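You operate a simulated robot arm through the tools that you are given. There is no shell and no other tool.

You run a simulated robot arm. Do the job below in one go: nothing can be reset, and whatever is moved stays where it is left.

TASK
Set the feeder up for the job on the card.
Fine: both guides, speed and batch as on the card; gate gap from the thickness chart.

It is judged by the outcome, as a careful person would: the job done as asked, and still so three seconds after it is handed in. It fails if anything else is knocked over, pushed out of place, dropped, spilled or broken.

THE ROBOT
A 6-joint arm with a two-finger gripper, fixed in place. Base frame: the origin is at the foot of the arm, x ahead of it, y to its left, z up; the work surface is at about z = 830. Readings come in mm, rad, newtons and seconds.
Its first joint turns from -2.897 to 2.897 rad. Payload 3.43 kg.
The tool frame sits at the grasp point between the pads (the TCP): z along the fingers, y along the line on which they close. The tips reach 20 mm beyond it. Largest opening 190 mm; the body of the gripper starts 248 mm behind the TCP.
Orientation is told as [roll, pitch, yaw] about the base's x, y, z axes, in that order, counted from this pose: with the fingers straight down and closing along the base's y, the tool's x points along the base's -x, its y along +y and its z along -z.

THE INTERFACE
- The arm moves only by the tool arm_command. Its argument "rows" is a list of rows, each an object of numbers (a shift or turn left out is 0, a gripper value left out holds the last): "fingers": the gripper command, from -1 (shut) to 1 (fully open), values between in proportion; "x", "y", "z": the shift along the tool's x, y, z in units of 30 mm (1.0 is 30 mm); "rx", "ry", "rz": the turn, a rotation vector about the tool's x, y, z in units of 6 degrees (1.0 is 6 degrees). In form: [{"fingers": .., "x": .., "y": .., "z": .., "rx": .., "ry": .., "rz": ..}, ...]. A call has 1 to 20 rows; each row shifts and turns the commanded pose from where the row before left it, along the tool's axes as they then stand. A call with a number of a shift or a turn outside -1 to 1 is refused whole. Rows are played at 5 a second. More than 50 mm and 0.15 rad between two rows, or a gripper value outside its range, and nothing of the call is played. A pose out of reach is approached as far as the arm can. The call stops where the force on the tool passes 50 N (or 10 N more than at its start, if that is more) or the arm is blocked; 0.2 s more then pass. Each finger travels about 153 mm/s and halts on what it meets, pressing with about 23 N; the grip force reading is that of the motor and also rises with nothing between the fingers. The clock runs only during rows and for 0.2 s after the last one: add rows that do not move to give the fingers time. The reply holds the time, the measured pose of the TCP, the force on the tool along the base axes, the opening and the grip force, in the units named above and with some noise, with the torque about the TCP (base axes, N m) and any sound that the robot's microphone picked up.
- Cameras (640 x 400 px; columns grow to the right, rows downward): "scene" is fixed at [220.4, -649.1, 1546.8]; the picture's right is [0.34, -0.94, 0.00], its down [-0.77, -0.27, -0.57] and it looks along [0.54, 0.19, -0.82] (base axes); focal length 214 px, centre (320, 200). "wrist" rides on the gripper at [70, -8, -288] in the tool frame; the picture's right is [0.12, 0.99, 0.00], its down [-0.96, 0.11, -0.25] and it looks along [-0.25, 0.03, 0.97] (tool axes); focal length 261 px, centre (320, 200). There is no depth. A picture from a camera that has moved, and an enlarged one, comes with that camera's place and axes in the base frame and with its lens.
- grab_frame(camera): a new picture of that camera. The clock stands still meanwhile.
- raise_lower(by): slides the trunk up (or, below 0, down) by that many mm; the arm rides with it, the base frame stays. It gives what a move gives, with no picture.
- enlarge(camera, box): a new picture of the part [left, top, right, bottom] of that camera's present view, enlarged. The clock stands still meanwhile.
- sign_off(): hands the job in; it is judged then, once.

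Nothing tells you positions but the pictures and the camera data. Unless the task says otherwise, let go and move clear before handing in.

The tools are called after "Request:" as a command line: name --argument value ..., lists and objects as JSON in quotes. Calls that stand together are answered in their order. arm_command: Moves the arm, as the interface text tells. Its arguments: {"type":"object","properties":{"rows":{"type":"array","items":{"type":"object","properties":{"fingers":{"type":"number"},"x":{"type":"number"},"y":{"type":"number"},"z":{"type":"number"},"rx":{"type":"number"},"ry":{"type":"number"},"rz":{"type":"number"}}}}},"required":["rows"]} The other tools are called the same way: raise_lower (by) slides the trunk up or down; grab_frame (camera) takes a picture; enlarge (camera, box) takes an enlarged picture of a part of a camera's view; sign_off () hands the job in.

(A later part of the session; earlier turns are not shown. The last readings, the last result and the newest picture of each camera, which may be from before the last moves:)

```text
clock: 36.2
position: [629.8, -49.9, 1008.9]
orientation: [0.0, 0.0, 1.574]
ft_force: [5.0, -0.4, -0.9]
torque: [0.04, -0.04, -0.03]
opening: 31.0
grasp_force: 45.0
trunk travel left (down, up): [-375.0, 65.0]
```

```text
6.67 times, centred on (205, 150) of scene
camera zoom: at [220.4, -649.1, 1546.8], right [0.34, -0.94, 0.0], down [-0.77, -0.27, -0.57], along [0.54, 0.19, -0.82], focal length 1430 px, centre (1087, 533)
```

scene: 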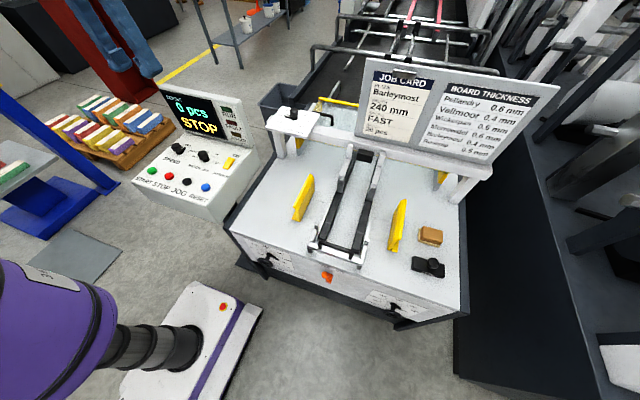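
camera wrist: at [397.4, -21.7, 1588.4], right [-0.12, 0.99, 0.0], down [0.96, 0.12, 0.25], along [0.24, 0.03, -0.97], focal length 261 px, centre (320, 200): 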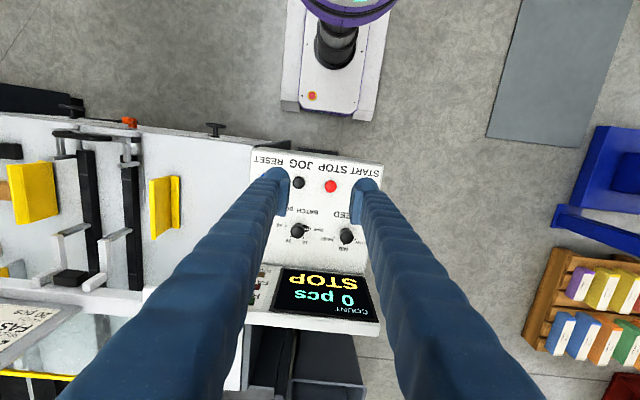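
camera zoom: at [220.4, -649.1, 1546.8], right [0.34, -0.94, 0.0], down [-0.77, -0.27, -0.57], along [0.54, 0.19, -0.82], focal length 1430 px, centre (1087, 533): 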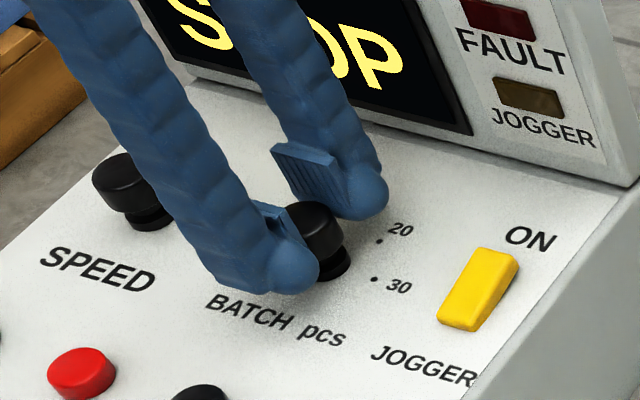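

The batch knob is gripped. I'll turn it clockwise and check partway through.

Request:
arm_command --rows '[{"rz": 1}, {"rz": 1}, {"rz": 1}, {"rz": 1}, {"rz": 1}, {"rz": 1}, {"rz": 1}, {"rz": 1}, {"rz": 1}, {"rz": 1}, {}]'

Request:
enlarge --camera "wrist" --box '[240, 120, 400, 250]'

```text
clock: 38.6
position: [630.0, -48.6, 1007.2]
orientation: [-0.001, 0.002, 0.523]
ft_force: [-0.3, 0.8, 0.5]
torque: [0.0, 0.02, 0.02]
opening: 30.6
grasp_force: 44.9
trunk travel left (down, up): [-375.0, 65.0]
```

```text
3.08 times, centred on (320, 185) of wrist
camera zoom: at [573.1, -91.3, 1296.6], right [-0.6, 0.8, 0.0], down [0.78, 0.58, 0.25], along [0.2, 0.15, -0.97], focal length 802 px, centre (320, 246)
```

zoom: 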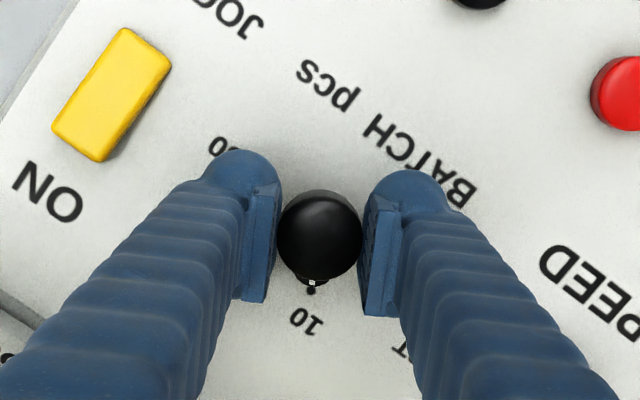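

Pointer is now at 10, as expected after 60°. I'll turn another 60° to reach 20.

Request:
arm_command --rows '[{"rz": 1}, {"rz": 1}, {"rz": 1}, {"rz": 1}, {"rz": 1}, {"rz": 1}, {"rz": 1}, {"rz": 1}, {"rz": 1}, {"rz": 1}, {}, {}]'

Request:
enlarge --camera "wrist" --box '[240, 120, 400, 250]'

```text
clock: 41.2
position: [628.1, -47.2, 1008.3]
orientation: [-0.001, 0.001, -0.524]
ft_force: [-3.1, 19.6, -4.8]
torque: [0.16, 0.06, 0.01]
opening: 30.8
grasp_force: 45.3
trunk travel left (down, up): [-375.0, 65.0]
```

```text
3.08 times, centred on (320, 185) of wrist
camera zoom: at [564.6, -19.6, 1296.7], right [0.39, 0.92, 0.0], down [0.89, -0.38, 0.25], along [0.23, -0.1, -0.97], focal length 802 px, centre (320, 246)
```

zoom: 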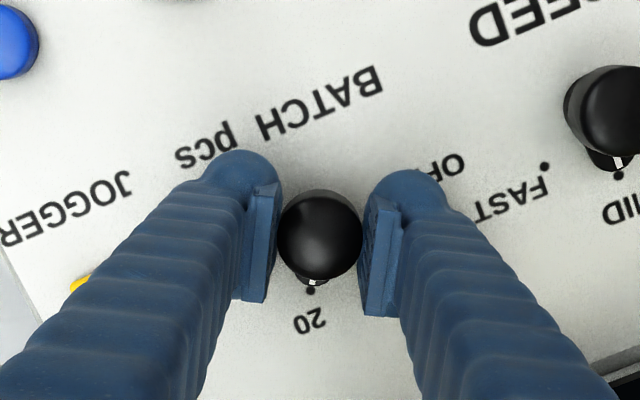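

The pointer is on 20. I'll release, lift, square up the wrist and move over the speed knob.

Request:
arm_command --rows '[{"fingers": -0.5}, {"fingers": -0.26}, {}, {"z": -0.9}, {"z": -0.9}, {"z": -0.9}, {"rz": -1}, {"rz": -1}, {"rz": -1}, {"rz": -1}, {"rz": -1}, {"y": 0.8}, {"y": 0.8}, {"y": 0.8}, {"y": 0.8}, {"y": 0.77}, {}]'

Request:
grab_frame --camera "wrist"

Request:
enlarge --camera "wrist" --box '[240, 110, 400, 250]'

Request:
enlarge --camera "scene" --box '[140, 110, 260, 190]'

```text
clock: 44.8
position: [628.8, 70.6, 1088.6]
orientation: [0.001, 0.0, 0.001]
ft_force: [-0.6, 0.7, -0.3]
torque: [-0.02, -0.02, 0.0]
opening: 70.4
grasp_force: 0.0
trunk travel left (down, up): [-375.0, 65.0]
```

```text
taken
camera wrist: at [559.7, 62.0, 1377.6], right [-0.12, 0.99, 0.0], down [0.96, 0.12, 0.25], along [0.24, 0.03, -0.97], focal length 261 px, centre (320, 200)
```

wrist: 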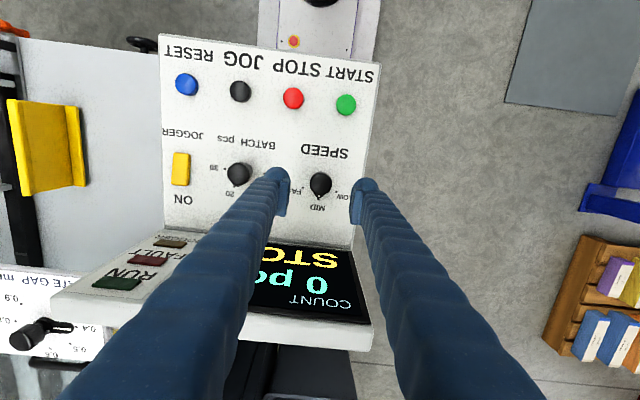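

```text
2.86 times, centred on (320, 180) of wrist
camera zoom: at [559.7, 62.0, 1377.6], right [-0.12, 0.99, 0.0], down [0.96, 0.12, 0.25], along [0.24, 0.03, -0.97], focal length 745 px, centre (320, 257)
```

zoom: 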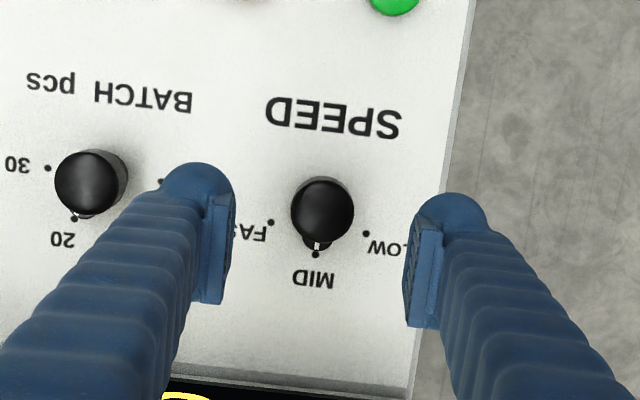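

```text
5.00 times, centred on (200, 150) of scene
camera zoom: at [220.4, -649.1, 1546.8], right [0.34, -0.94, 0.0], down [-0.77, -0.27, -0.57], along [0.54, 0.19, -0.82], focal length 1072 px, centre (920, 450)
```

zoom: 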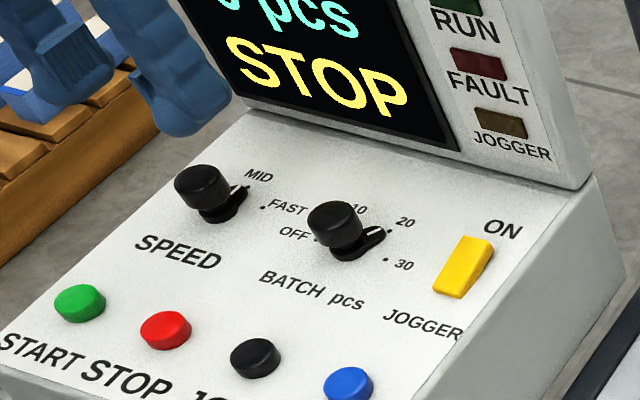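

Batch reads 20 from both cameras. The speed knob is centred, so I'll descend and grip it.

Request:
arm_command --rows '[{"y": 0.025}, {"z": 0.9}, {"z": 0.9}, {"z": 0.88}, {}, {"fingers": -0.55}, {"fingers": -0.7}, {"fingers": -1}, {}, {}]'

Request:
enlarge --camera "wrist" --box '[240, 120, 400, 250]'

```text
clock: 47.0
position: [630.0, 72.0, 1009.9]
orientation: [0.0, 0.002, 0.002]
ft_force: [1.8, 8.1, -3.8]
torque: [0.08, -0.06, 0.0]
opening: 30.6
grasp_force: 45.4
trunk travel left (down, up): [-375.0, 65.0]
```

```text
3.08 times, centred on (320, 185) of wrist
camera zoom: at [559.9, 63.3, 1297.1], right [-0.12, 0.99, 0.0], down [0.96, 0.12, 0.25], along [0.24, 0.03, -0.97], focal length 802 px, centre (320, 246)
```

zoom: 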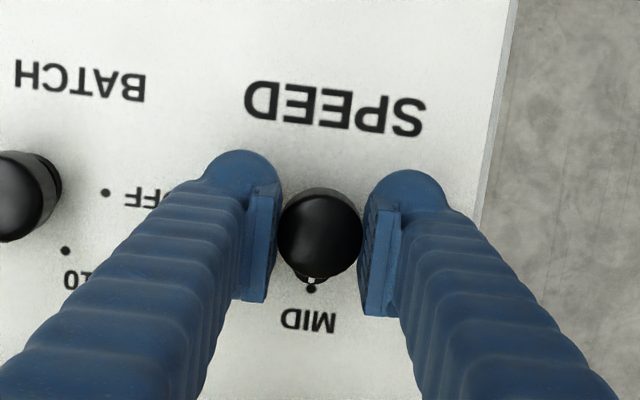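

The grip is good. I'll turn 60° clockwise from MID to FAST.

Request:
arm_command --rows '[{"rz": 1}, {"rz": 1}, {"rz": 1}, {"rz": 1}, {"rz": 1}, {"rz": 1}, {"rz": 1}, {"rz": 1}, {"rz": 1}, {"rz": 1}, {}, {}]'

Request:
enlarge --camera "wrist" --box '[240, 120, 400, 250]'

```text
clock: 49.6
position: [629.2, 72.2, 1009.5]
orientation: [-0.002, 0.0, -1.047]
ft_force: [3.9, 18.3, -4.9]
torque: [0.14, -0.03, 0.48]
opening: 30.7
grasp_force: 45.1
trunk travel left (down, up): [-375.0, 65.0]
```

```text
3.08 times, centred on (320, 185) of wrist
camera zoom: at [588.0, 128.9, 1297.1], right [0.8, 0.6, 0.0], down [0.58, -0.78, 0.25], along [0.15, -0.2, -0.97], focal length 802 px, centre (320, 246)
```

zoom: 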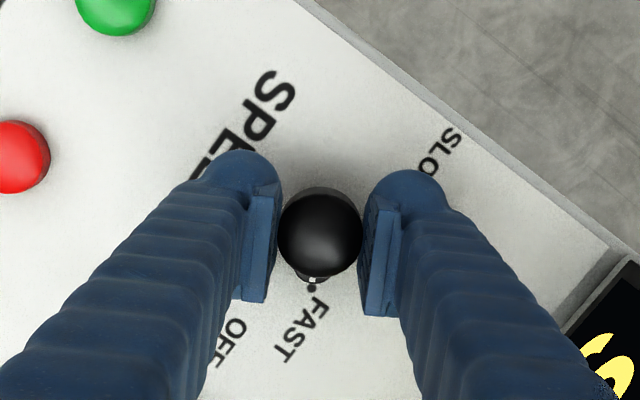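

The pointer is on FAST, with a little torque that suggests the end stop. I'll release, lift and verify.

Request:
arm_command --rows '[{"fingers": -0.5}, {"fingers": -0.26}, {}, {"z": -0.9}, {"z": -0.9}, {"z": -0.9}, {"z": -0.9}, {"z": -0.9}, {"z": -0.9}, {"rz": -1}, {"rz": -1}, {"rz": -1}, {"rz": -1}, {"rz": -1}, {"rz": -1}, {"rz": -1}, {"rz": -1}, {"rz": -1}, {"rz": -1}, {}]'

Request:
enlarge --camera "wrist" --box '[180, 70, 380, 240]'

Request:
enlarge --camera "scene" --box '[140, 110, 260, 190]'

```text
clock: 53.8
position: [628.9, 71.3, 1172.5]
orientation: [-0.001, -0.001, 0.002]
ft_force: [0.5, -0.2, 0.7]
torque: [0.02, -0.02, 0.0]
opening: 70.1
grasp_force: 0.0
trunk travel left (down, up): [-375.0, 65.0]
```

```text
2.35 times, centred on (280, 155) of wrist
camera zoom: at [559.5, 62.5, 1459.7], right [-0.12, 0.99, 0.0], down [0.96, 0.12, 0.25], along [0.24, 0.03, -0.97], focal length 613 px, centre (414, 306)
```

zoom: 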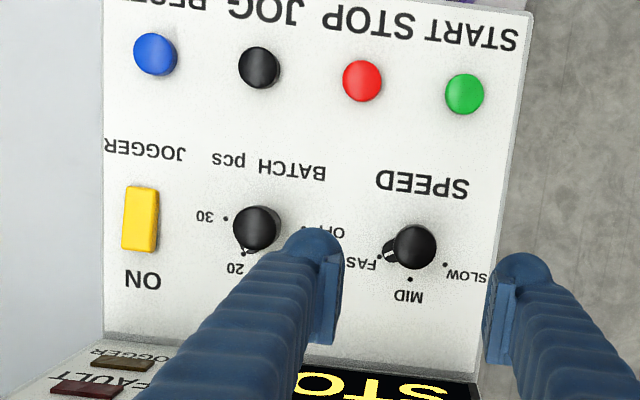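

```text
5.00 times, centred on (200, 150) of scene
camera zoom: at [220.4, -649.1, 1546.8], right [0.34, -0.94, 0.0], down [-0.77, -0.27, -0.57], along [0.54, 0.19, -0.82], focal length 1072 px, centre (920, 450)
```

zoom: 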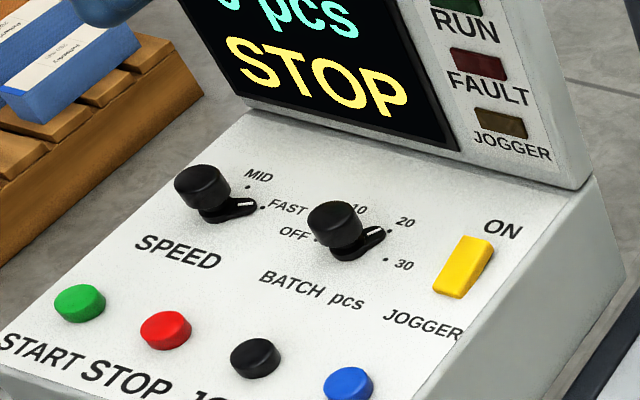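

Speed and batch are set. Next are the guide wheels on the front face: I'll rise, travel over the front of the table and tilt the tool forward to inspect the wheels, their dials and the orange lever.

Request:
arm_command --rows '[{"z": -0.95}, {"z": -0.95}, {"z": -0.95}, {"z": -0.95}, {}]'

Request:
arm_command --rows '[{"x": 0.35, "y": -0.95}, {"x": 0.35, "y": -0.95}, {"x": 0.35, "y": -0.95}, {"x": 0.35, "y": -0.95}, {"x": 0.35, "y": -0.95}, {"x": 0.35, "y": -0.95}, {"x": 0.35, "y": -0.95}, {"x": 0.35, "y": -0.95}, {"x": 0.35, "y": -0.95}, {"x": 0.35, "y": -0.95}, {"x": 0.35, "y": -0.95}, {"x": 0.35, "y": -0.95}, {"x": 0.35, "y": -0.95}, {"x": 0.35, "y": -0.95}, {"x": 0.35, "y": -0.95}, {"x": 0.35, "y": -0.95}, {"x": 0.35, "y": -0.95}, {"x": 0.35, "y": -0.95}, {"x": 0.35, "y": -0.95}, {"x": 0.35, "y": -0.95}]'

Request:
arm_command --rows '[{"ry": -1}, {"ry": -1}, {"ry": -1}, {"ry": -1}, {"ry": -1}, {"ry": -1}, {"ry": -1}, {}]'

Request:
grab_frame --camera "wrist"

Request:
grab_frame --camera "scene"

```text
clock: 55.0
position: [630.7, 71.6, 1285.8]
orientation: [0.001, 0.002, 0.002]
ft_force: [0.3, -0.5, 1.1]
torque: [-0.02, -0.02, 0.0]
opening: 70.4
grasp_force: 0.1
trunk travel left (down, up): [-375.0, 65.0]
```

```text
clock: 59.2
position: [418.1, -501.6, 1284.9]
orientation: [-0.001, -0.001, 0.0]
ft_force: [-0.7, 0.2, 0.8]
torque: [0.07, -0.05, 0.04]
opening: 70.3
grasp_force: 0.1
trunk travel left (down, up): [-375.0, 65.0]
```

```text
clock: 61.0
position: [419.9, -498.2, 1285.2]
orientation: [-0.001, -0.733, 0.003]
ft_force: [-0.1, 0.4, 0.3]
torque: [0.03, 0.03, 0.02]
opening: 70.1
grasp_force: 0.0
trunk travel left (down, up): [-375.0, 65.0]
```

```text
taken
camera wrist: at [175.4, -508.0, 1452.6], right [-0.09, 0.99, -0.08], down [0.55, 0.12, 0.83], along [0.83, 0.03, -0.56], focal length 261 px, centre (320, 200)
```

wrist: 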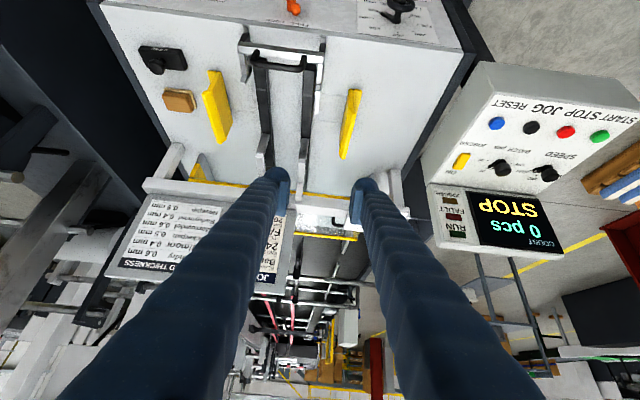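

```text
taken
```

scene: 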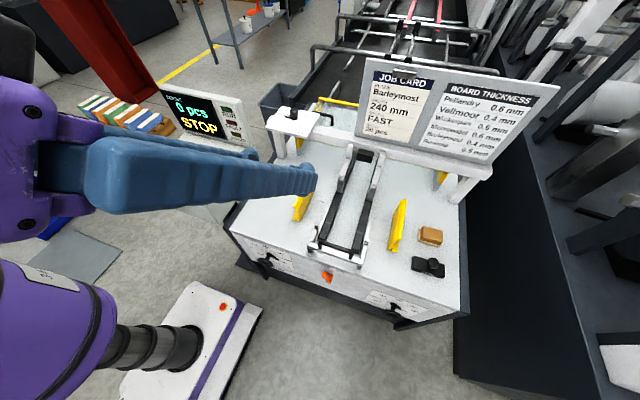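

The tilted view works, with the front face at the top of the image (upside-down). I'll lower the trunk in steps and look again.

Request:
raise_lower --by -200

Request:
grab_frame --camera "wrist"

Request:
grab_frame --camera "scene"

```text
clock: 63.2
position: [418.9, -499.2, 1086.7]
orientation: [0.002, -0.731, 0.0]
ft_force: [-0.3, 0.8, 0.0]
torque: [-0.03, -0.04, 0.02]
opening: 70.4
grasp_force: 0.1
trunk travel left (down, up): [-175.0, 265.0]
```

```text
taken
camera wrist: at [174.8, -508.0, 1252.9], right [-0.09, 0.99, -0.08], down [0.55, 0.12, 0.83], along [0.83, 0.03, -0.56], focal length 261 px, centre (320, 200)
```

wrist: 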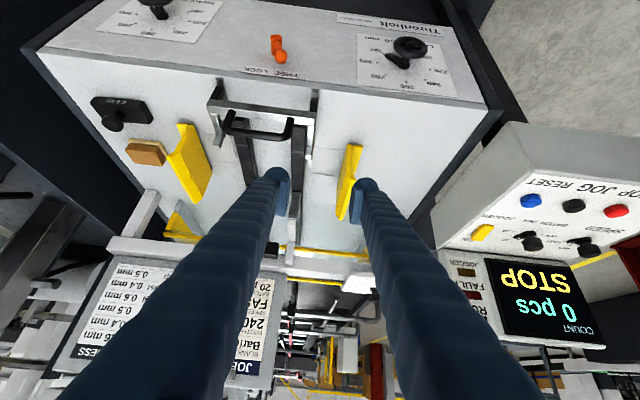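

```text
taken
```

scene: 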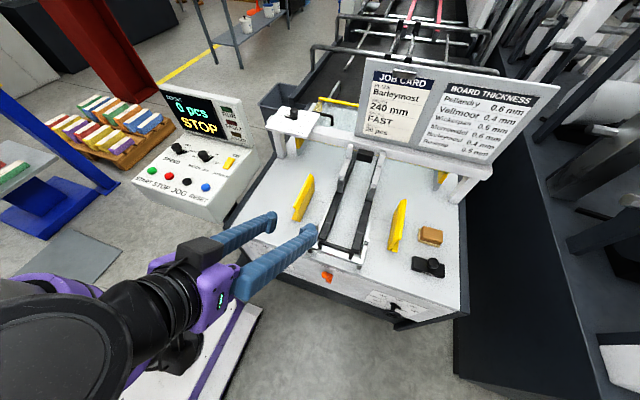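

Request:
enlarge --camera "wrist" --box '[340, 10, 460, 110]'

Request:
enlarge --camera "wrist" --box '[230, 20, 330, 100]'

Request:
enlarge --camera "wrist" --box '[100, 0, 230, 60]'

```text
4.00 times, centred on (400, 60) of wrist
camera zoom: at [174.8, -508.0, 1252.9], right [-0.09, 0.99, -0.08], down [0.55, 0.12, 0.83], along [0.83, 0.03, -0.56], focal length 1043 px, centre (0, 760)
```

zoom: 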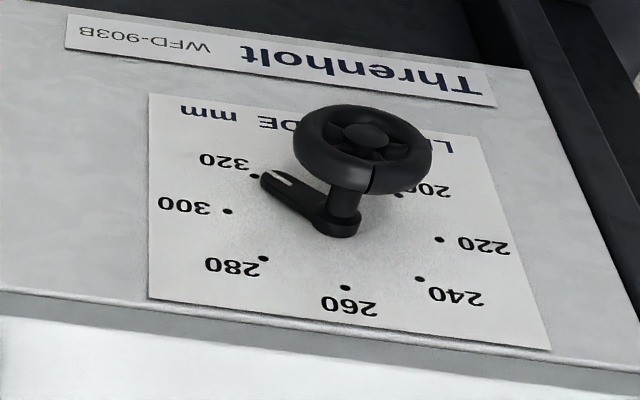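

```text
5.00 times, centred on (280, 60) of wrist
camera zoom: at [174.8, -508.0, 1252.9], right [-0.09, 0.99, -0.08], down [0.55, 0.12, 0.83], along [0.83, 0.03, -0.56], focal length 1303 px, centre (520, 900)
```

zoom: 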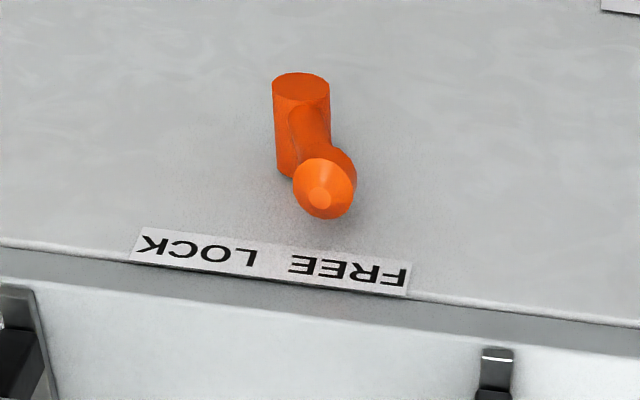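

```text
4.92 times, centred on (165, 30) of wrist
camera zoom: at [174.8, -508.0, 1252.9], right [-0.09, 0.99, -0.08], down [0.55, 0.12, 0.83], along [0.83, 0.03, -0.56], focal length 1283 px, centre (1083, 1037)
```

zoom: 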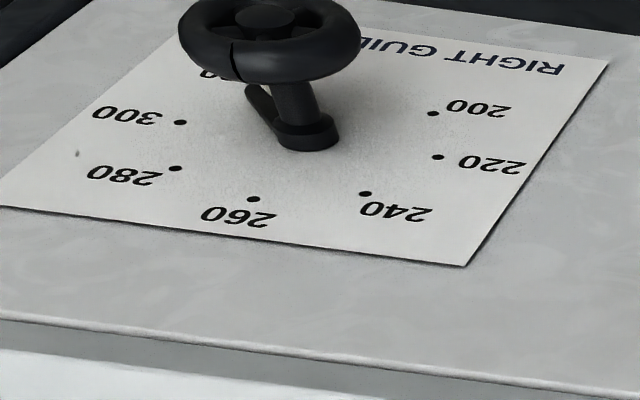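

The lever leans toward FREE, and both guide pointers are at 320, so each guide needs 180° counter-clockwise to reach 240. I'll level the tool to point along +x here, above table height, to check it's reachable.

Request:
arm_command --rows '[{"ry": -1}, {"ry": -1}, {"ry": -1}, {"ry": -1}, {"ry": -1}, {"ry": -1}, {"ry": -1}, {"ry": -1}, {}]'

Request:
grab_frame --camera "wrist"

Request:
grab_frame --camera "scene"

```text
clock: 65.2
position: [416.8, -542.1, 1120.4]
orientation: [1.065, -1.553, -1.048]
ft_force: [0.1, 0.6, -0.9]
torque: [0.02, -0.09, 0.12]
opening: 70.4
grasp_force: 0.0
out of reach, approached as far as the arm can: row 6, 7, 8
trunk travel left (down, up): [-175.0, 265.0]
```

```text
taken
camera wrist: at [129.5, -554.0, 1053.2], right [-0.01, 0.99, -0.1], down [-0.24, 0.1, 0.97], along [0.97, 0.04, 0.24], focal length 261 px, centre (320, 200)
```

wrist: 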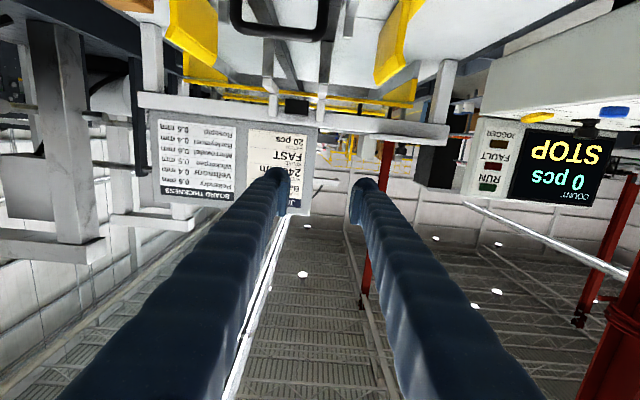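

```text
taken
```

scene: 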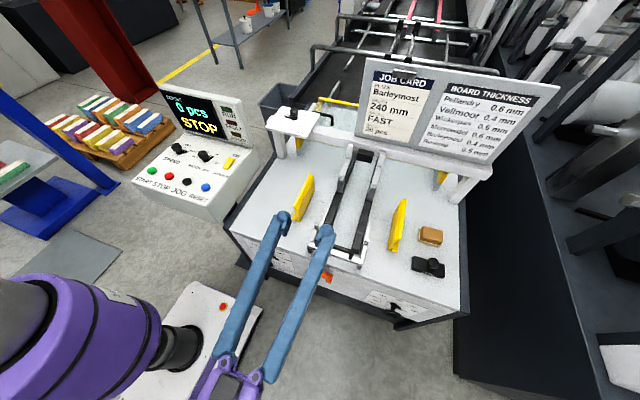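

At this height the horizontal pose is slightly out of reach, probably because the wrist is too close to the shoulder. I'll raise the trunk again so the arm reaches down to knob height instead, back off in x, and retry lower.

Request:
raise_lower --by 200

Request:
arm_command --rows '[{"x": 0.9}, {"x": 0.9}, {"x": 0.9}, {"x": 0.9}, {"x": 0.9}, {"x": 0.9}, {"x": 0.9}, {"x": 0.9}]'

```text
clock: 67.3
position: [417.2, -541.2, 1321.1]
orientation: [0.998, -1.553, -0.986]
ft_force: [-0.9, 0.4, 0.1]
torque: [0.01, 0.01, -0.01]
opening: 70.2
grasp_force: 0.0
trunk travel left (down, up): [-375.0, 65.0]
```

```text
clock: 69.1
position: [411.3, -628.3, 1151.5]
orientation: [1.064, -1.548, -1.044]
ft_force: [-0.5, 0.5, 0.2]
torque: [0.0, -0.01, 0.02]
opening: 70.1
grasp_force: 0.1
out of reach, approached as far as the arm can: row 1, 2, 3, 4, 5, 6, 7, 8
trunk travel left (down, up): [-375.0, 65.0]
```

The fully horizontal pose isn't available here. Instead I'll straddle each wheel from above with the tool pitched partway, TCP at the wheel centre, and rotate about the wheel's axis in several regrasp steps. First I'll return to a moderate pitch.

Request:
arm_command --rows '[{"ry": 1}, {"ry": 1}, {"ry": 1}, {"ry": 1}, {"ry": 1}, {"ry": 1}, {"ry": 1}, {"ry": 1}, {"ry": 1}, {}]'

Request:
grab_frame --camera "wrist"

```text
clock: 71.3
position: [411.6, -626.4, 1150.3]
orientation: [0.017, -0.619, 0.002]
ft_force: [-0.9, 0.0, 0.5]
torque: [0.0, -0.06, 0.0]
opening: 70.4
grasp_force: 0.0
trunk travel left (down, up): [-375.0, 65.0]
```

```text
taken
camera wrist: at [186.9, -641.5, 1344.9], right [-0.11, 0.99, -0.06], down [0.64, 0.11, 0.76], along [0.76, 0.05, -0.65], focal length 261 px, centre (320, 200)
```

wrist: 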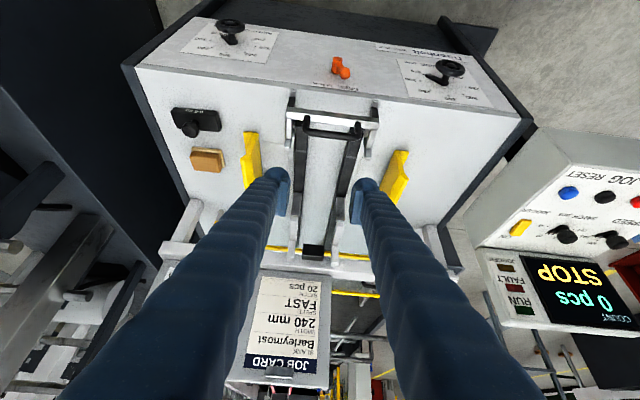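

Now I'll measure the wheels from this clean pose.

Request:
enlarge --camera "wrist" --box '[380, 40, 500, 120]'

Request:
enlarge --camera "wrist" --box '[170, 5, 290, 75]'

Request:
enlarge --camera "wrist" --box '[300, 40, 380, 100]'

```text
5.00 times, centred on (440, 80) of wrist
camera zoom: at [186.9, -641.5, 1344.9], right [-0.11, 0.99, -0.06], down [0.64, 0.11, 0.76], along [0.76, 0.05, -0.65], focal length 1303 px, centre (-280, 800)
```

zoom: 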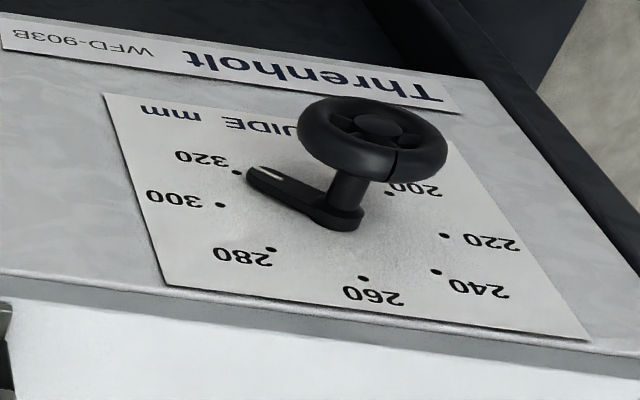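

```text
5.33 times, centred on (230, 40) of wrist
camera zoom: at [186.9, -641.5, 1344.9], right [-0.11, 0.99, -0.06], down [0.64, 0.11, 0.76], along [0.76, 0.05, -0.65], focal length 1390 px, centre (800, 1053)
```

zoom: 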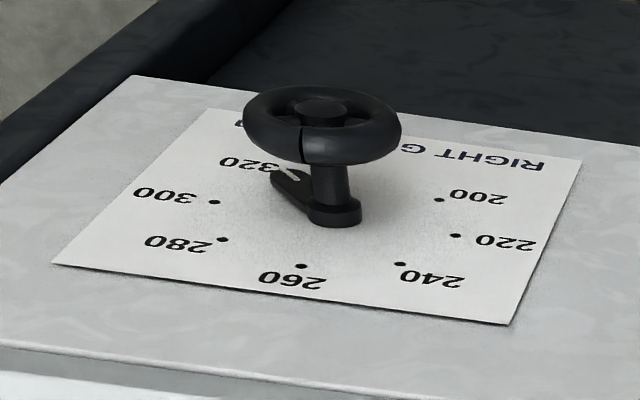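

```text
6.67 times, centred on (340, 70) of wrist
camera zoom: at [186.9, -641.5, 1344.9], right [-0.11, 0.99, -0.06], down [0.64, 0.11, 0.76], along [0.76, 0.05, -0.65], focal length 1738 px, centre (187, 1067)
```

zoom: 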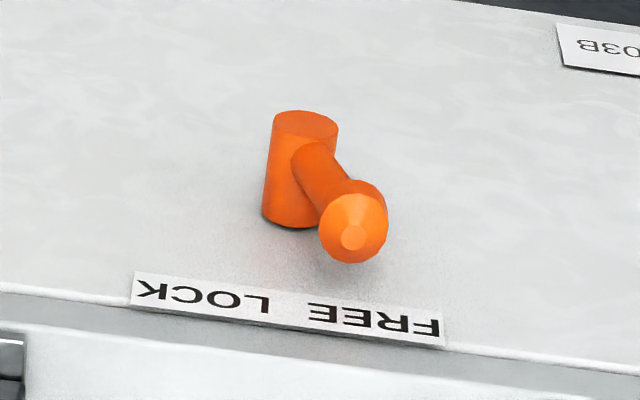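

Triangulation is consistent: the left wheel centre is about (406, -361, 735) on a face at x ≈ 441, and the right wheel is lower, about (406, -861, 672). I'll lower the trunk 100 mm, set the pitch to about -20°, and stage in front of and above the left wheel.

Request:
raise_lower --by -100

Request:
arm_command --rows '[{"ry": 0.86, "fingers": 0.05}, {"ry": 0.86}, {"ry": 0.86}, {"x": 0.49, "y": 0.859, "z": 0.354}, {"x": 0.49, "y": 0.859, "z": 0.354}, {"x": 0.49, "y": 0.859, "z": 0.354}, {"x": 0.49, "y": 0.859, "z": 0.354}, {"x": 0.49, "y": 0.859, "z": 0.354}, {"x": 0.49, "y": 0.859, "z": 0.354}, {"x": 0.49, "y": 0.859, "z": 0.354}, {"x": 0.49, "y": 0.859, "z": 0.354}, {}]'

Request:
grab_frame --camera "wrist"

Request:
grab_frame --camera "scene"

```text
clock: 72.7
position: [411.1, -627.5, 1052.3]
orientation: [0.017, -0.62, 0.0]
ft_force: [0.6, 0.3, -0.2]
torque: [-0.03, 0.01, -0.02]
opening: 70.2
grasp_force: 0.1
trunk travel left (down, up): [-275.0, 165.0]
```

```text
clock: 75.3
position: [326.5, -418.3, 935.0]
orientation: [0.015, -0.351, 0.006]
ft_force: [-0.8, 0.3, 0.1]
torque: [-0.02, 0.02, -0.02]
opening: 99.8
grasp_force: 0.1
trunk travel left (down, up): [-275.0, 165.0]
```

```text
taken
camera wrist: at [162.9, -433.3, 1180.7], right [-0.12, 0.99, -0.03], down [0.82, 0.12, 0.56], along [0.56, 0.05, -0.83], focal length 261 px, centre (320, 200)
```

wrist: 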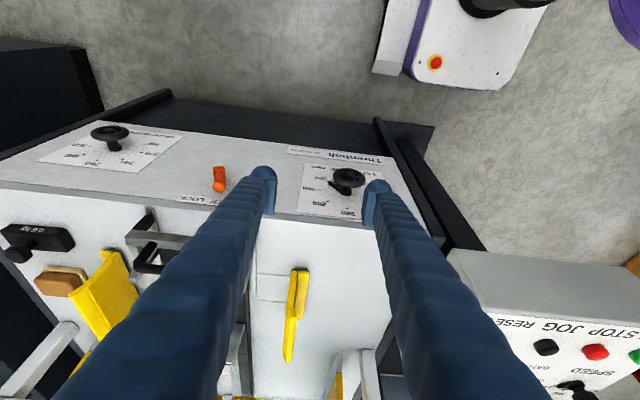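

```text
taken
```

scene: 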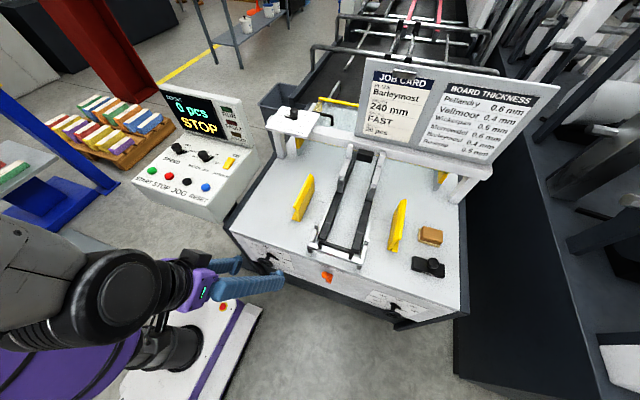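

The staging pose is good and the wheel is visible between the fingers. I'll enlarge to refine its position.

Request:
enlarge --camera "wrist" --box '[270, 140, 400, 230]'

Request:
enlarge --camera "wrist" --box '[180, 150, 260, 210]'

```text
4.44 times, centred on (335, 185) of wrist
camera zoom: at [162.9, -433.3, 1180.7], right [-0.12, 0.99, -0.03], down [0.82, 0.12, 0.56], along [0.56, 0.05, -0.83], focal length 1158 px, centre (253, 267)
```

zoom: 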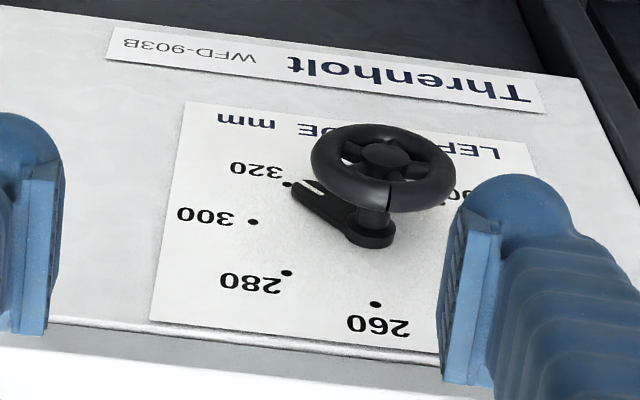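

```text
6.67 times, centred on (220, 180) of wrist
camera zoom: at [162.9, -433.3, 1180.7], right [-0.12, 0.99, -0.03], down [0.82, 0.12, 0.56], along [0.56, 0.05, -0.83], focal length 1738 px, centre (987, 333)
```

zoom: 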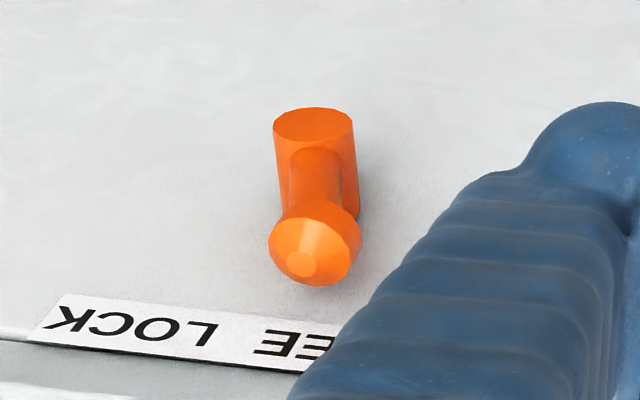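

Refined left wheel centre is about (403, -360, 735). I'll roll the tool 60° about the wheel axis (gripper leaning to the right) and go to a standoff 140 mm back along the tool axis.

Request:
arm_command --rows '[{"rx": -0.939, "rz": 0.344}, {"rx": -0.939, "rz": 0.344}, {"rx": -0.939, "rz": 0.344}, {"rx": -0.939, "rz": 0.344}, {"rx": -0.939, "rz": 0.344}, {"rx": -0.939, "rz": 0.344}, {"rx": -0.939, "rz": 0.344}, {"rx": -0.939, "rz": 0.344}, {"rx": -0.939, "rz": 0.344}, {"rx": -0.939, "rz": 0.344}, {}]'

Request:
grab_frame --camera "wrist"

Request:
grab_frame --camera "scene"

```text
clock: 77.7
position: [327.9, -420.7, 933.0]
orientation: [1.086, -0.165, -0.297]
ft_force: [-0.7, -0.2, -0.2]
torque: [0.1, -0.04, 0.0]
opening: 99.8
grasp_force: 0.0
trunk travel left (down, up): [-275.0, 165.0]
```

```text
taken
camera wrist: at [165.6, -641.8, 1047.1], right [-0.12, 0.52, 0.85], down [0.82, -0.43, 0.37], along [0.55, 0.74, -0.38], focal length 261 px, centre (320, 200)
```

wrist: 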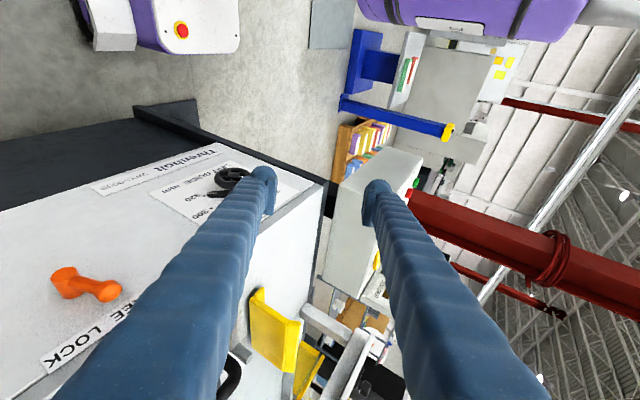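

```text
taken
```

scene: 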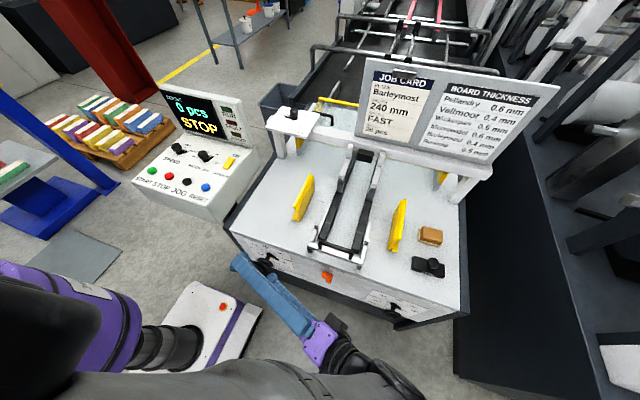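

The rolled pose is reachable. I'll move to the standoff position in line with the wheel.

Request:
arm_command --rows '[{"x": -0.08, "y": -0.805, "z": 0.133}, {"x": -0.08, "y": -0.805, "z": 0.133}, {"x": -0.08, "y": -0.805, "z": 0.133}, {"x": -0.08, "y": -0.805, "z": 0.133}, {"x": -0.08, "y": -0.805, "z": 0.133}, {"x": -0.08, "y": -0.805, "z": 0.133}, {}]'

Request:
grab_frame --camera "wrist"

Request:
enlarge --camera "scene" --box '[200, 220, 360, 340]'

```text
clock: 79.3
position: [349.6, -475.9, 797.6]
orientation: [1.085, -0.166, -0.297]
ft_force: [0.6, 0.5, 0.3]
torque: [0.05, -0.01, 0.02]
opening: 99.9
grasp_force: 0.2
trunk travel left (down, up): [-275.0, 165.0]
```

```text
taken
camera wrist: at [187.6, -696.8, 912.0], right [-0.12, 0.52, 0.85], down [0.82, -0.42, 0.37], along [0.55, 0.74, -0.38], focal length 261 px, centre (320, 200)
```

wrist: 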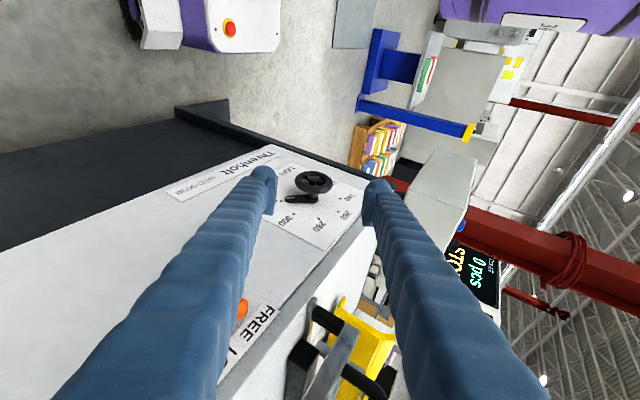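

```text
3.33 times, centred on (280, 280) of scene
camera zoom: at [220.4, -649.1, 1546.8], right [0.34, -0.94, 0.0], down [-0.77, -0.27, -0.57], along [0.54, 0.19, -0.82], focal length 715 px, centre (453, -67)
```

zoom: 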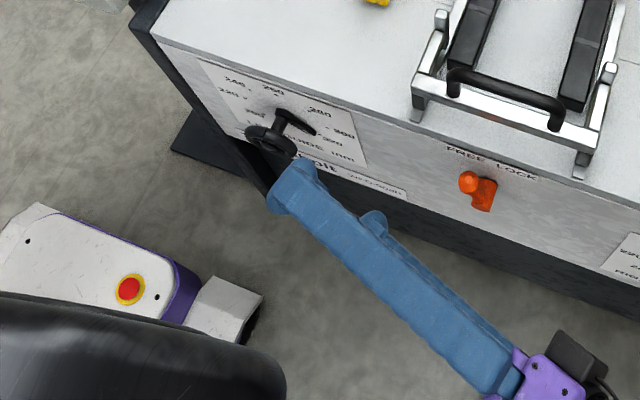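

Request:
enlarge --camera "wrist" --box '[255, 140, 385, 240]'

```text
4.00 times, centred on (320, 190) of wrist
camera zoom: at [187.6, -696.8, 912.0], right [-0.12, 0.52, 0.85], down [0.82, -0.42, 0.37], along [0.55, 0.74, -0.38], focal length 1043 px, centre (320, 240)
```

zoom: 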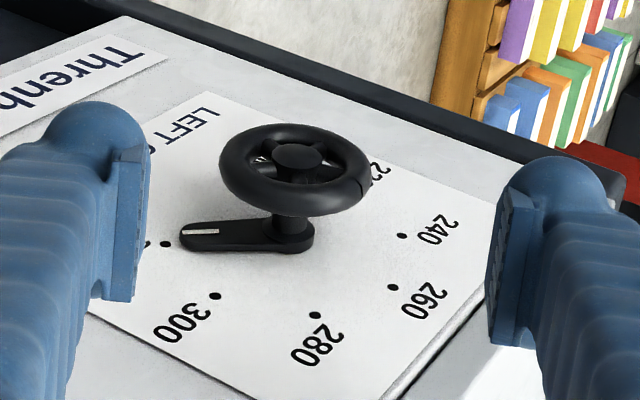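

Combining the views, the left wheel centre refines to (411, -355, 719) with the face at x ≈ 452. I'll correct the standoff and approach halfway.

Request:
arm_command --rows '[{"x": -0.143, "y": -0.385, "z": 0.48}, {"z": 0.8}, {"z": 0.8}, {"z": 0.8}, {}]'

Request:
enlarge --camera "wrist" --box '[240, 120, 400, 260]'

Request:
enlarge --camera "scene" --box '[220, 230, 320, 310]'

```text
clock: 80.5
position: [383.6, -410.9, 749.5]
orientation: [1.085, -0.168, -0.297]
ft_force: [-0.1, -0.1, 0.8]
torque: [0.04, 0.0, 0.01]
opening: 99.8
grasp_force: 0.0
trunk travel left (down, up): [-275.0, 165.0]
```

```text
2.86 times, centred on (320, 190) of wrist
camera zoom: at [220.6, -631.5, 862.7], right [-0.12, 0.52, 0.85], down [0.82, -0.42, 0.37], along [0.55, 0.74, -0.38], focal length 745 px, centre (320, 229)
```

zoom: 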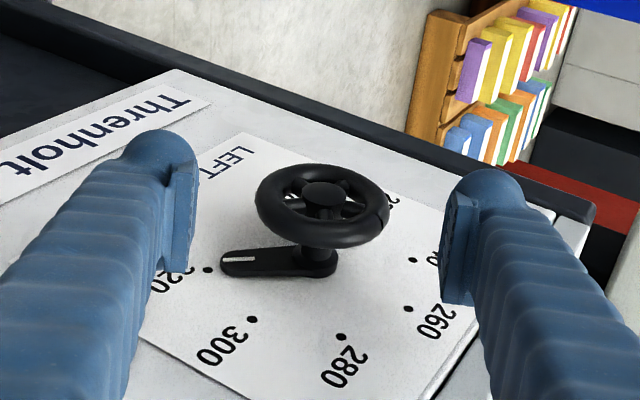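

```text
5.00 times, centred on (270, 270) of scene
camera zoom: at [220.4, -649.1, 1546.8], right [0.34, -0.94, 0.0], down [-0.77, -0.27, -0.57], along [0.54, 0.19, -0.82], focal length 1072 px, centre (570, -150)
```

zoom: 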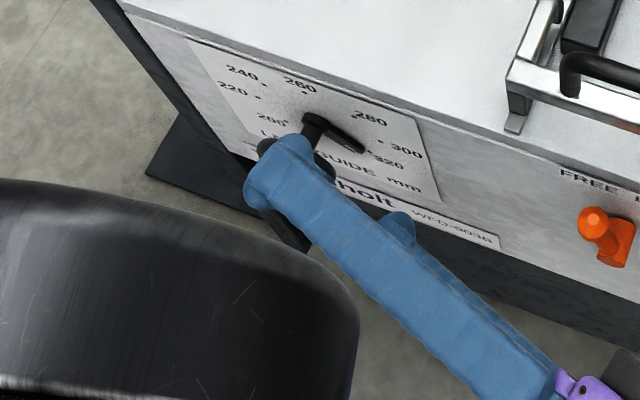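

The wheel is centred between the fingers with 67 mm left to go. I'll advance and close on the rim.

Request:
arm_command --rows '[{"z": 0.75}, {"z": 0.75}, {"z": 0.68}, {}]'

Request:
enlarge --camera "wrist" --box '[240, 120, 400, 260]'

Request:
enlarge --camera "scene" --box '[220, 230, 320, 310]'

```text
clock: 81.5
position: [404.6, -354.9, 718.4]
orientation: [1.084, -0.166, -0.298]
ft_force: [0.0, -0.5, 0.2]
torque: [0.01, 0.0, 0.0]
opening: 99.5
grasp_force: 0.0
trunk travel left (down, up): [-275.0, 165.0]
```

```text
2.86 times, centred on (320, 190) of wrist
camera zoom: at [242.5, -577.1, 832.4], right [-0.12, 0.52, 0.85], down [0.82, -0.42, 0.37], along [0.55, 0.74, -0.38], focal length 745 px, centre (320, 229)
```

zoom: 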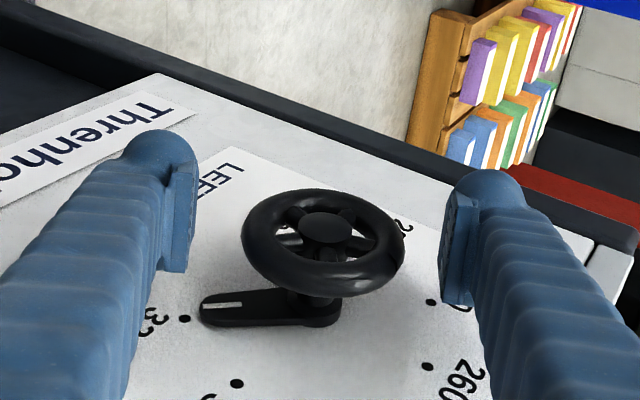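

```text
5.00 times, centred on (270, 270) of scene
camera zoom: at [220.4, -649.1, 1546.8], right [0.34, -0.94, 0.0], down [-0.77, -0.27, -0.57], along [0.54, 0.19, -0.82], focal length 1072 px, centre (570, -150)
```

zoom: 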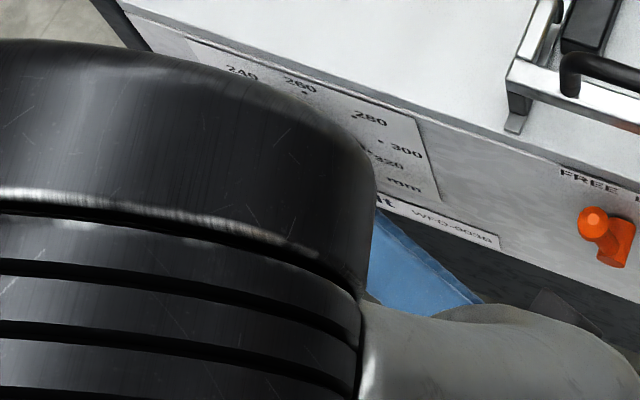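

The fingers straddle the wheel. I'll apply a small centring correction (about 2 mm) and close on the rim.

Request:
arm_command --rows '[{"x": -0.088, "y": 0.05, "z": -0.047}, {"fingers": -0.15}, {"fingers": -0.3}, {"fingers": -0.6}, {"fingers": -1}, {}, {}]'

Request:
enlarge --camera "wrist" --box '[240, 120, 400, 260]'

```text
clock: 83.1
position: [406.2, -356.9, 722.6]
orientation: [1.086, -0.167, -0.295]
ft_force: [3.1, 2.5, 10.7]
torque: [0.01, -0.06, 0.02]
opening: 66.1
grasp_force: 45.0
trunk travel left (down, up): [-275.0, 165.0]
```

```text
2.86 times, centred on (320, 190) of wrist
camera zoom: at [244.4, -578.8, 835.6], right [-0.12, 0.52, 0.85], down [0.82, -0.42, 0.37], along [0.55, 0.74, -0.38], focal length 745 px, centre (320, 229)
```

zoom: 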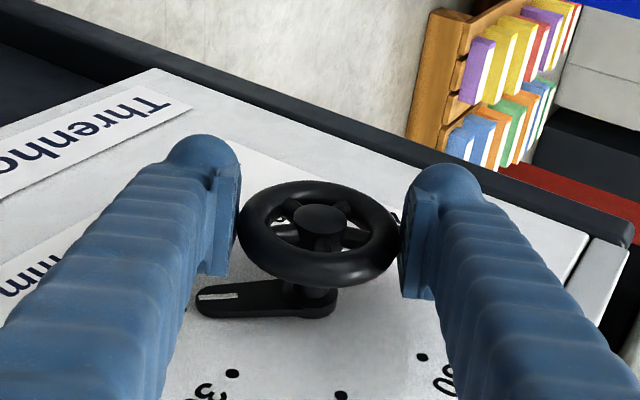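

The rim is gripped at 66 mm. I'll start turning counter-clockwise about the wheel axis with a small test first.

Request:
arm_command --rows '[{"y": 0.03}, {"rx": 0.939, "rz": -0.344}, {"rx": 0.939, "rz": -0.344}, {}]'

Request:
enlarge --camera "wrist" --box '[240, 120, 400, 260]'

```text
clock: 84.1
position: [407.6, -357.6, 723.4]
orientation: [0.879, -0.226, -0.255]
ft_force: [2.0, 4.1, 6.0]
torque: [-0.06, 0.1, -0.29]
opening: 65.7
grasp_force: 45.2
trunk travel left (down, up): [-275.0, 165.0]
```

```text
2.86 times, centred on (320, 190) of wrist
camera zoom: at [244.1, -550.0, 879.5], right [-0.12, 0.69, 0.72], down [0.82, -0.34, 0.46], along [0.55, 0.65, -0.52], focal length 745 px, centre (320, 229)
```

zoom: 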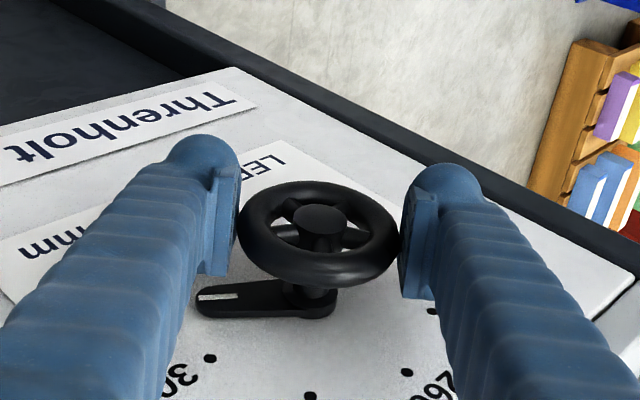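

The wheel and pointer turn with the gripper and forces are low. I'll continue to 60°.

Request:
arm_command --rows '[{"rx": 0.939, "rz": -0.344}, {"rx": 0.939, "rz": -0.344}, {"rx": 0.939, "rz": -0.344}, {"rx": 0.939, "rz": -0.344}, {"rx": 0.939, "rz": -0.344}, {"rx": 0.939, "rz": -0.344}, {"rx": 0.939, "rz": -0.344}, {"rx": 0.939, "rz": -0.344}, {}]'

Request:
enlarge --camera "wrist" --box '[240, 120, 400, 260]'

Request:
grab_frame --camera "scene"

```text
clock: 85.8
position: [406.7, -356.2, 724.4]
orientation: [0.201, -0.329, -0.05]
ft_force: [2.9, 2.5, -16.5]
torque: [-0.05, -0.93, -0.25]
opening: 66.0
grasp_force: 45.2
out of reach, approached as far as the arm can: row 7, 8
trunk travel left (down, up): [-275.0, 165.0]
stopped in row 8: the force on the tool passed its limit at 56 N (the readings are from after the stop); the commanded pose is now the measured one
```

```text
2.86 times, centred on (320, 190) of wrist
camera zoom: at [246.4, -414.2, 967.5], right [-0.13, 0.98, 0.15], down [0.83, 0.02, 0.56], along [0.55, 0.2, -0.81], focal length 745 px, centre (320, 229)
```

zoom: 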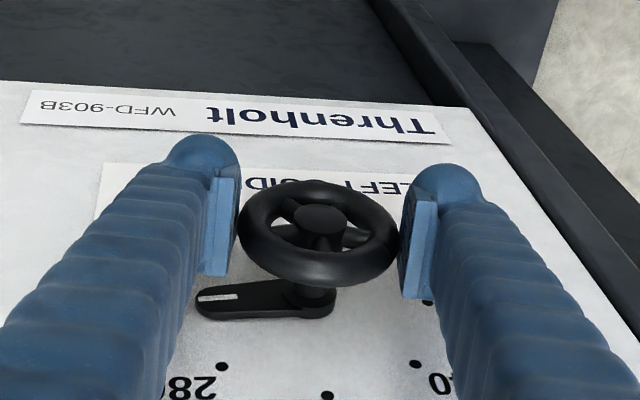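

```text
taken
```

scene: 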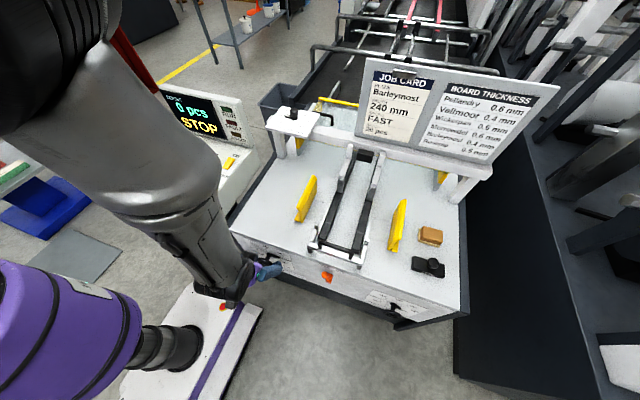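

The arm reached its limit at about 49° of turn and stopped. I'll release, back off along the tool axis, then re-roll with a slightly steeper tool for more range.

Request:
arm_command --rows '[{"fingers": -0.1}, {"fingers": 0.05}, {}, {"z": -0.7}, {"z": -0.7}, {"z": -0.7}, {"z": -0.7}, {"z": -0.7}, {}]'

Request:
enlarge --camera "wrist" --box '[240, 120, 400, 260]'

```text
clock: 87.8
position: [371.2, -376.3, 822.9]
orientation: [0.203, -0.327, -0.047]
ft_force: [-1.0, -0.4, -0.6]
torque: [-0.03, 0.02, 0.0]
opening: 99.5
grasp_force: 0.0
trunk travel left (down, up): [-275.0, 165.0]
```

```text
2.86 times, centred on (320, 190) of wrist
camera zoom: at [211.9, -434.5, 1065.3], right [-0.13, 0.98, 0.15], down [0.83, 0.02, 0.56], along [0.55, 0.2, -0.81], focal length 745 px, centre (320, 229)
```

zoom: 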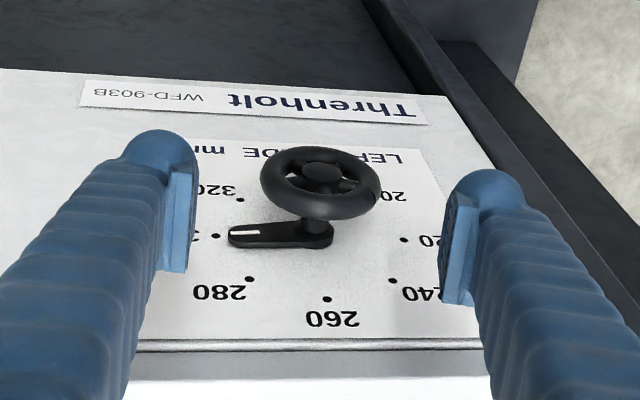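

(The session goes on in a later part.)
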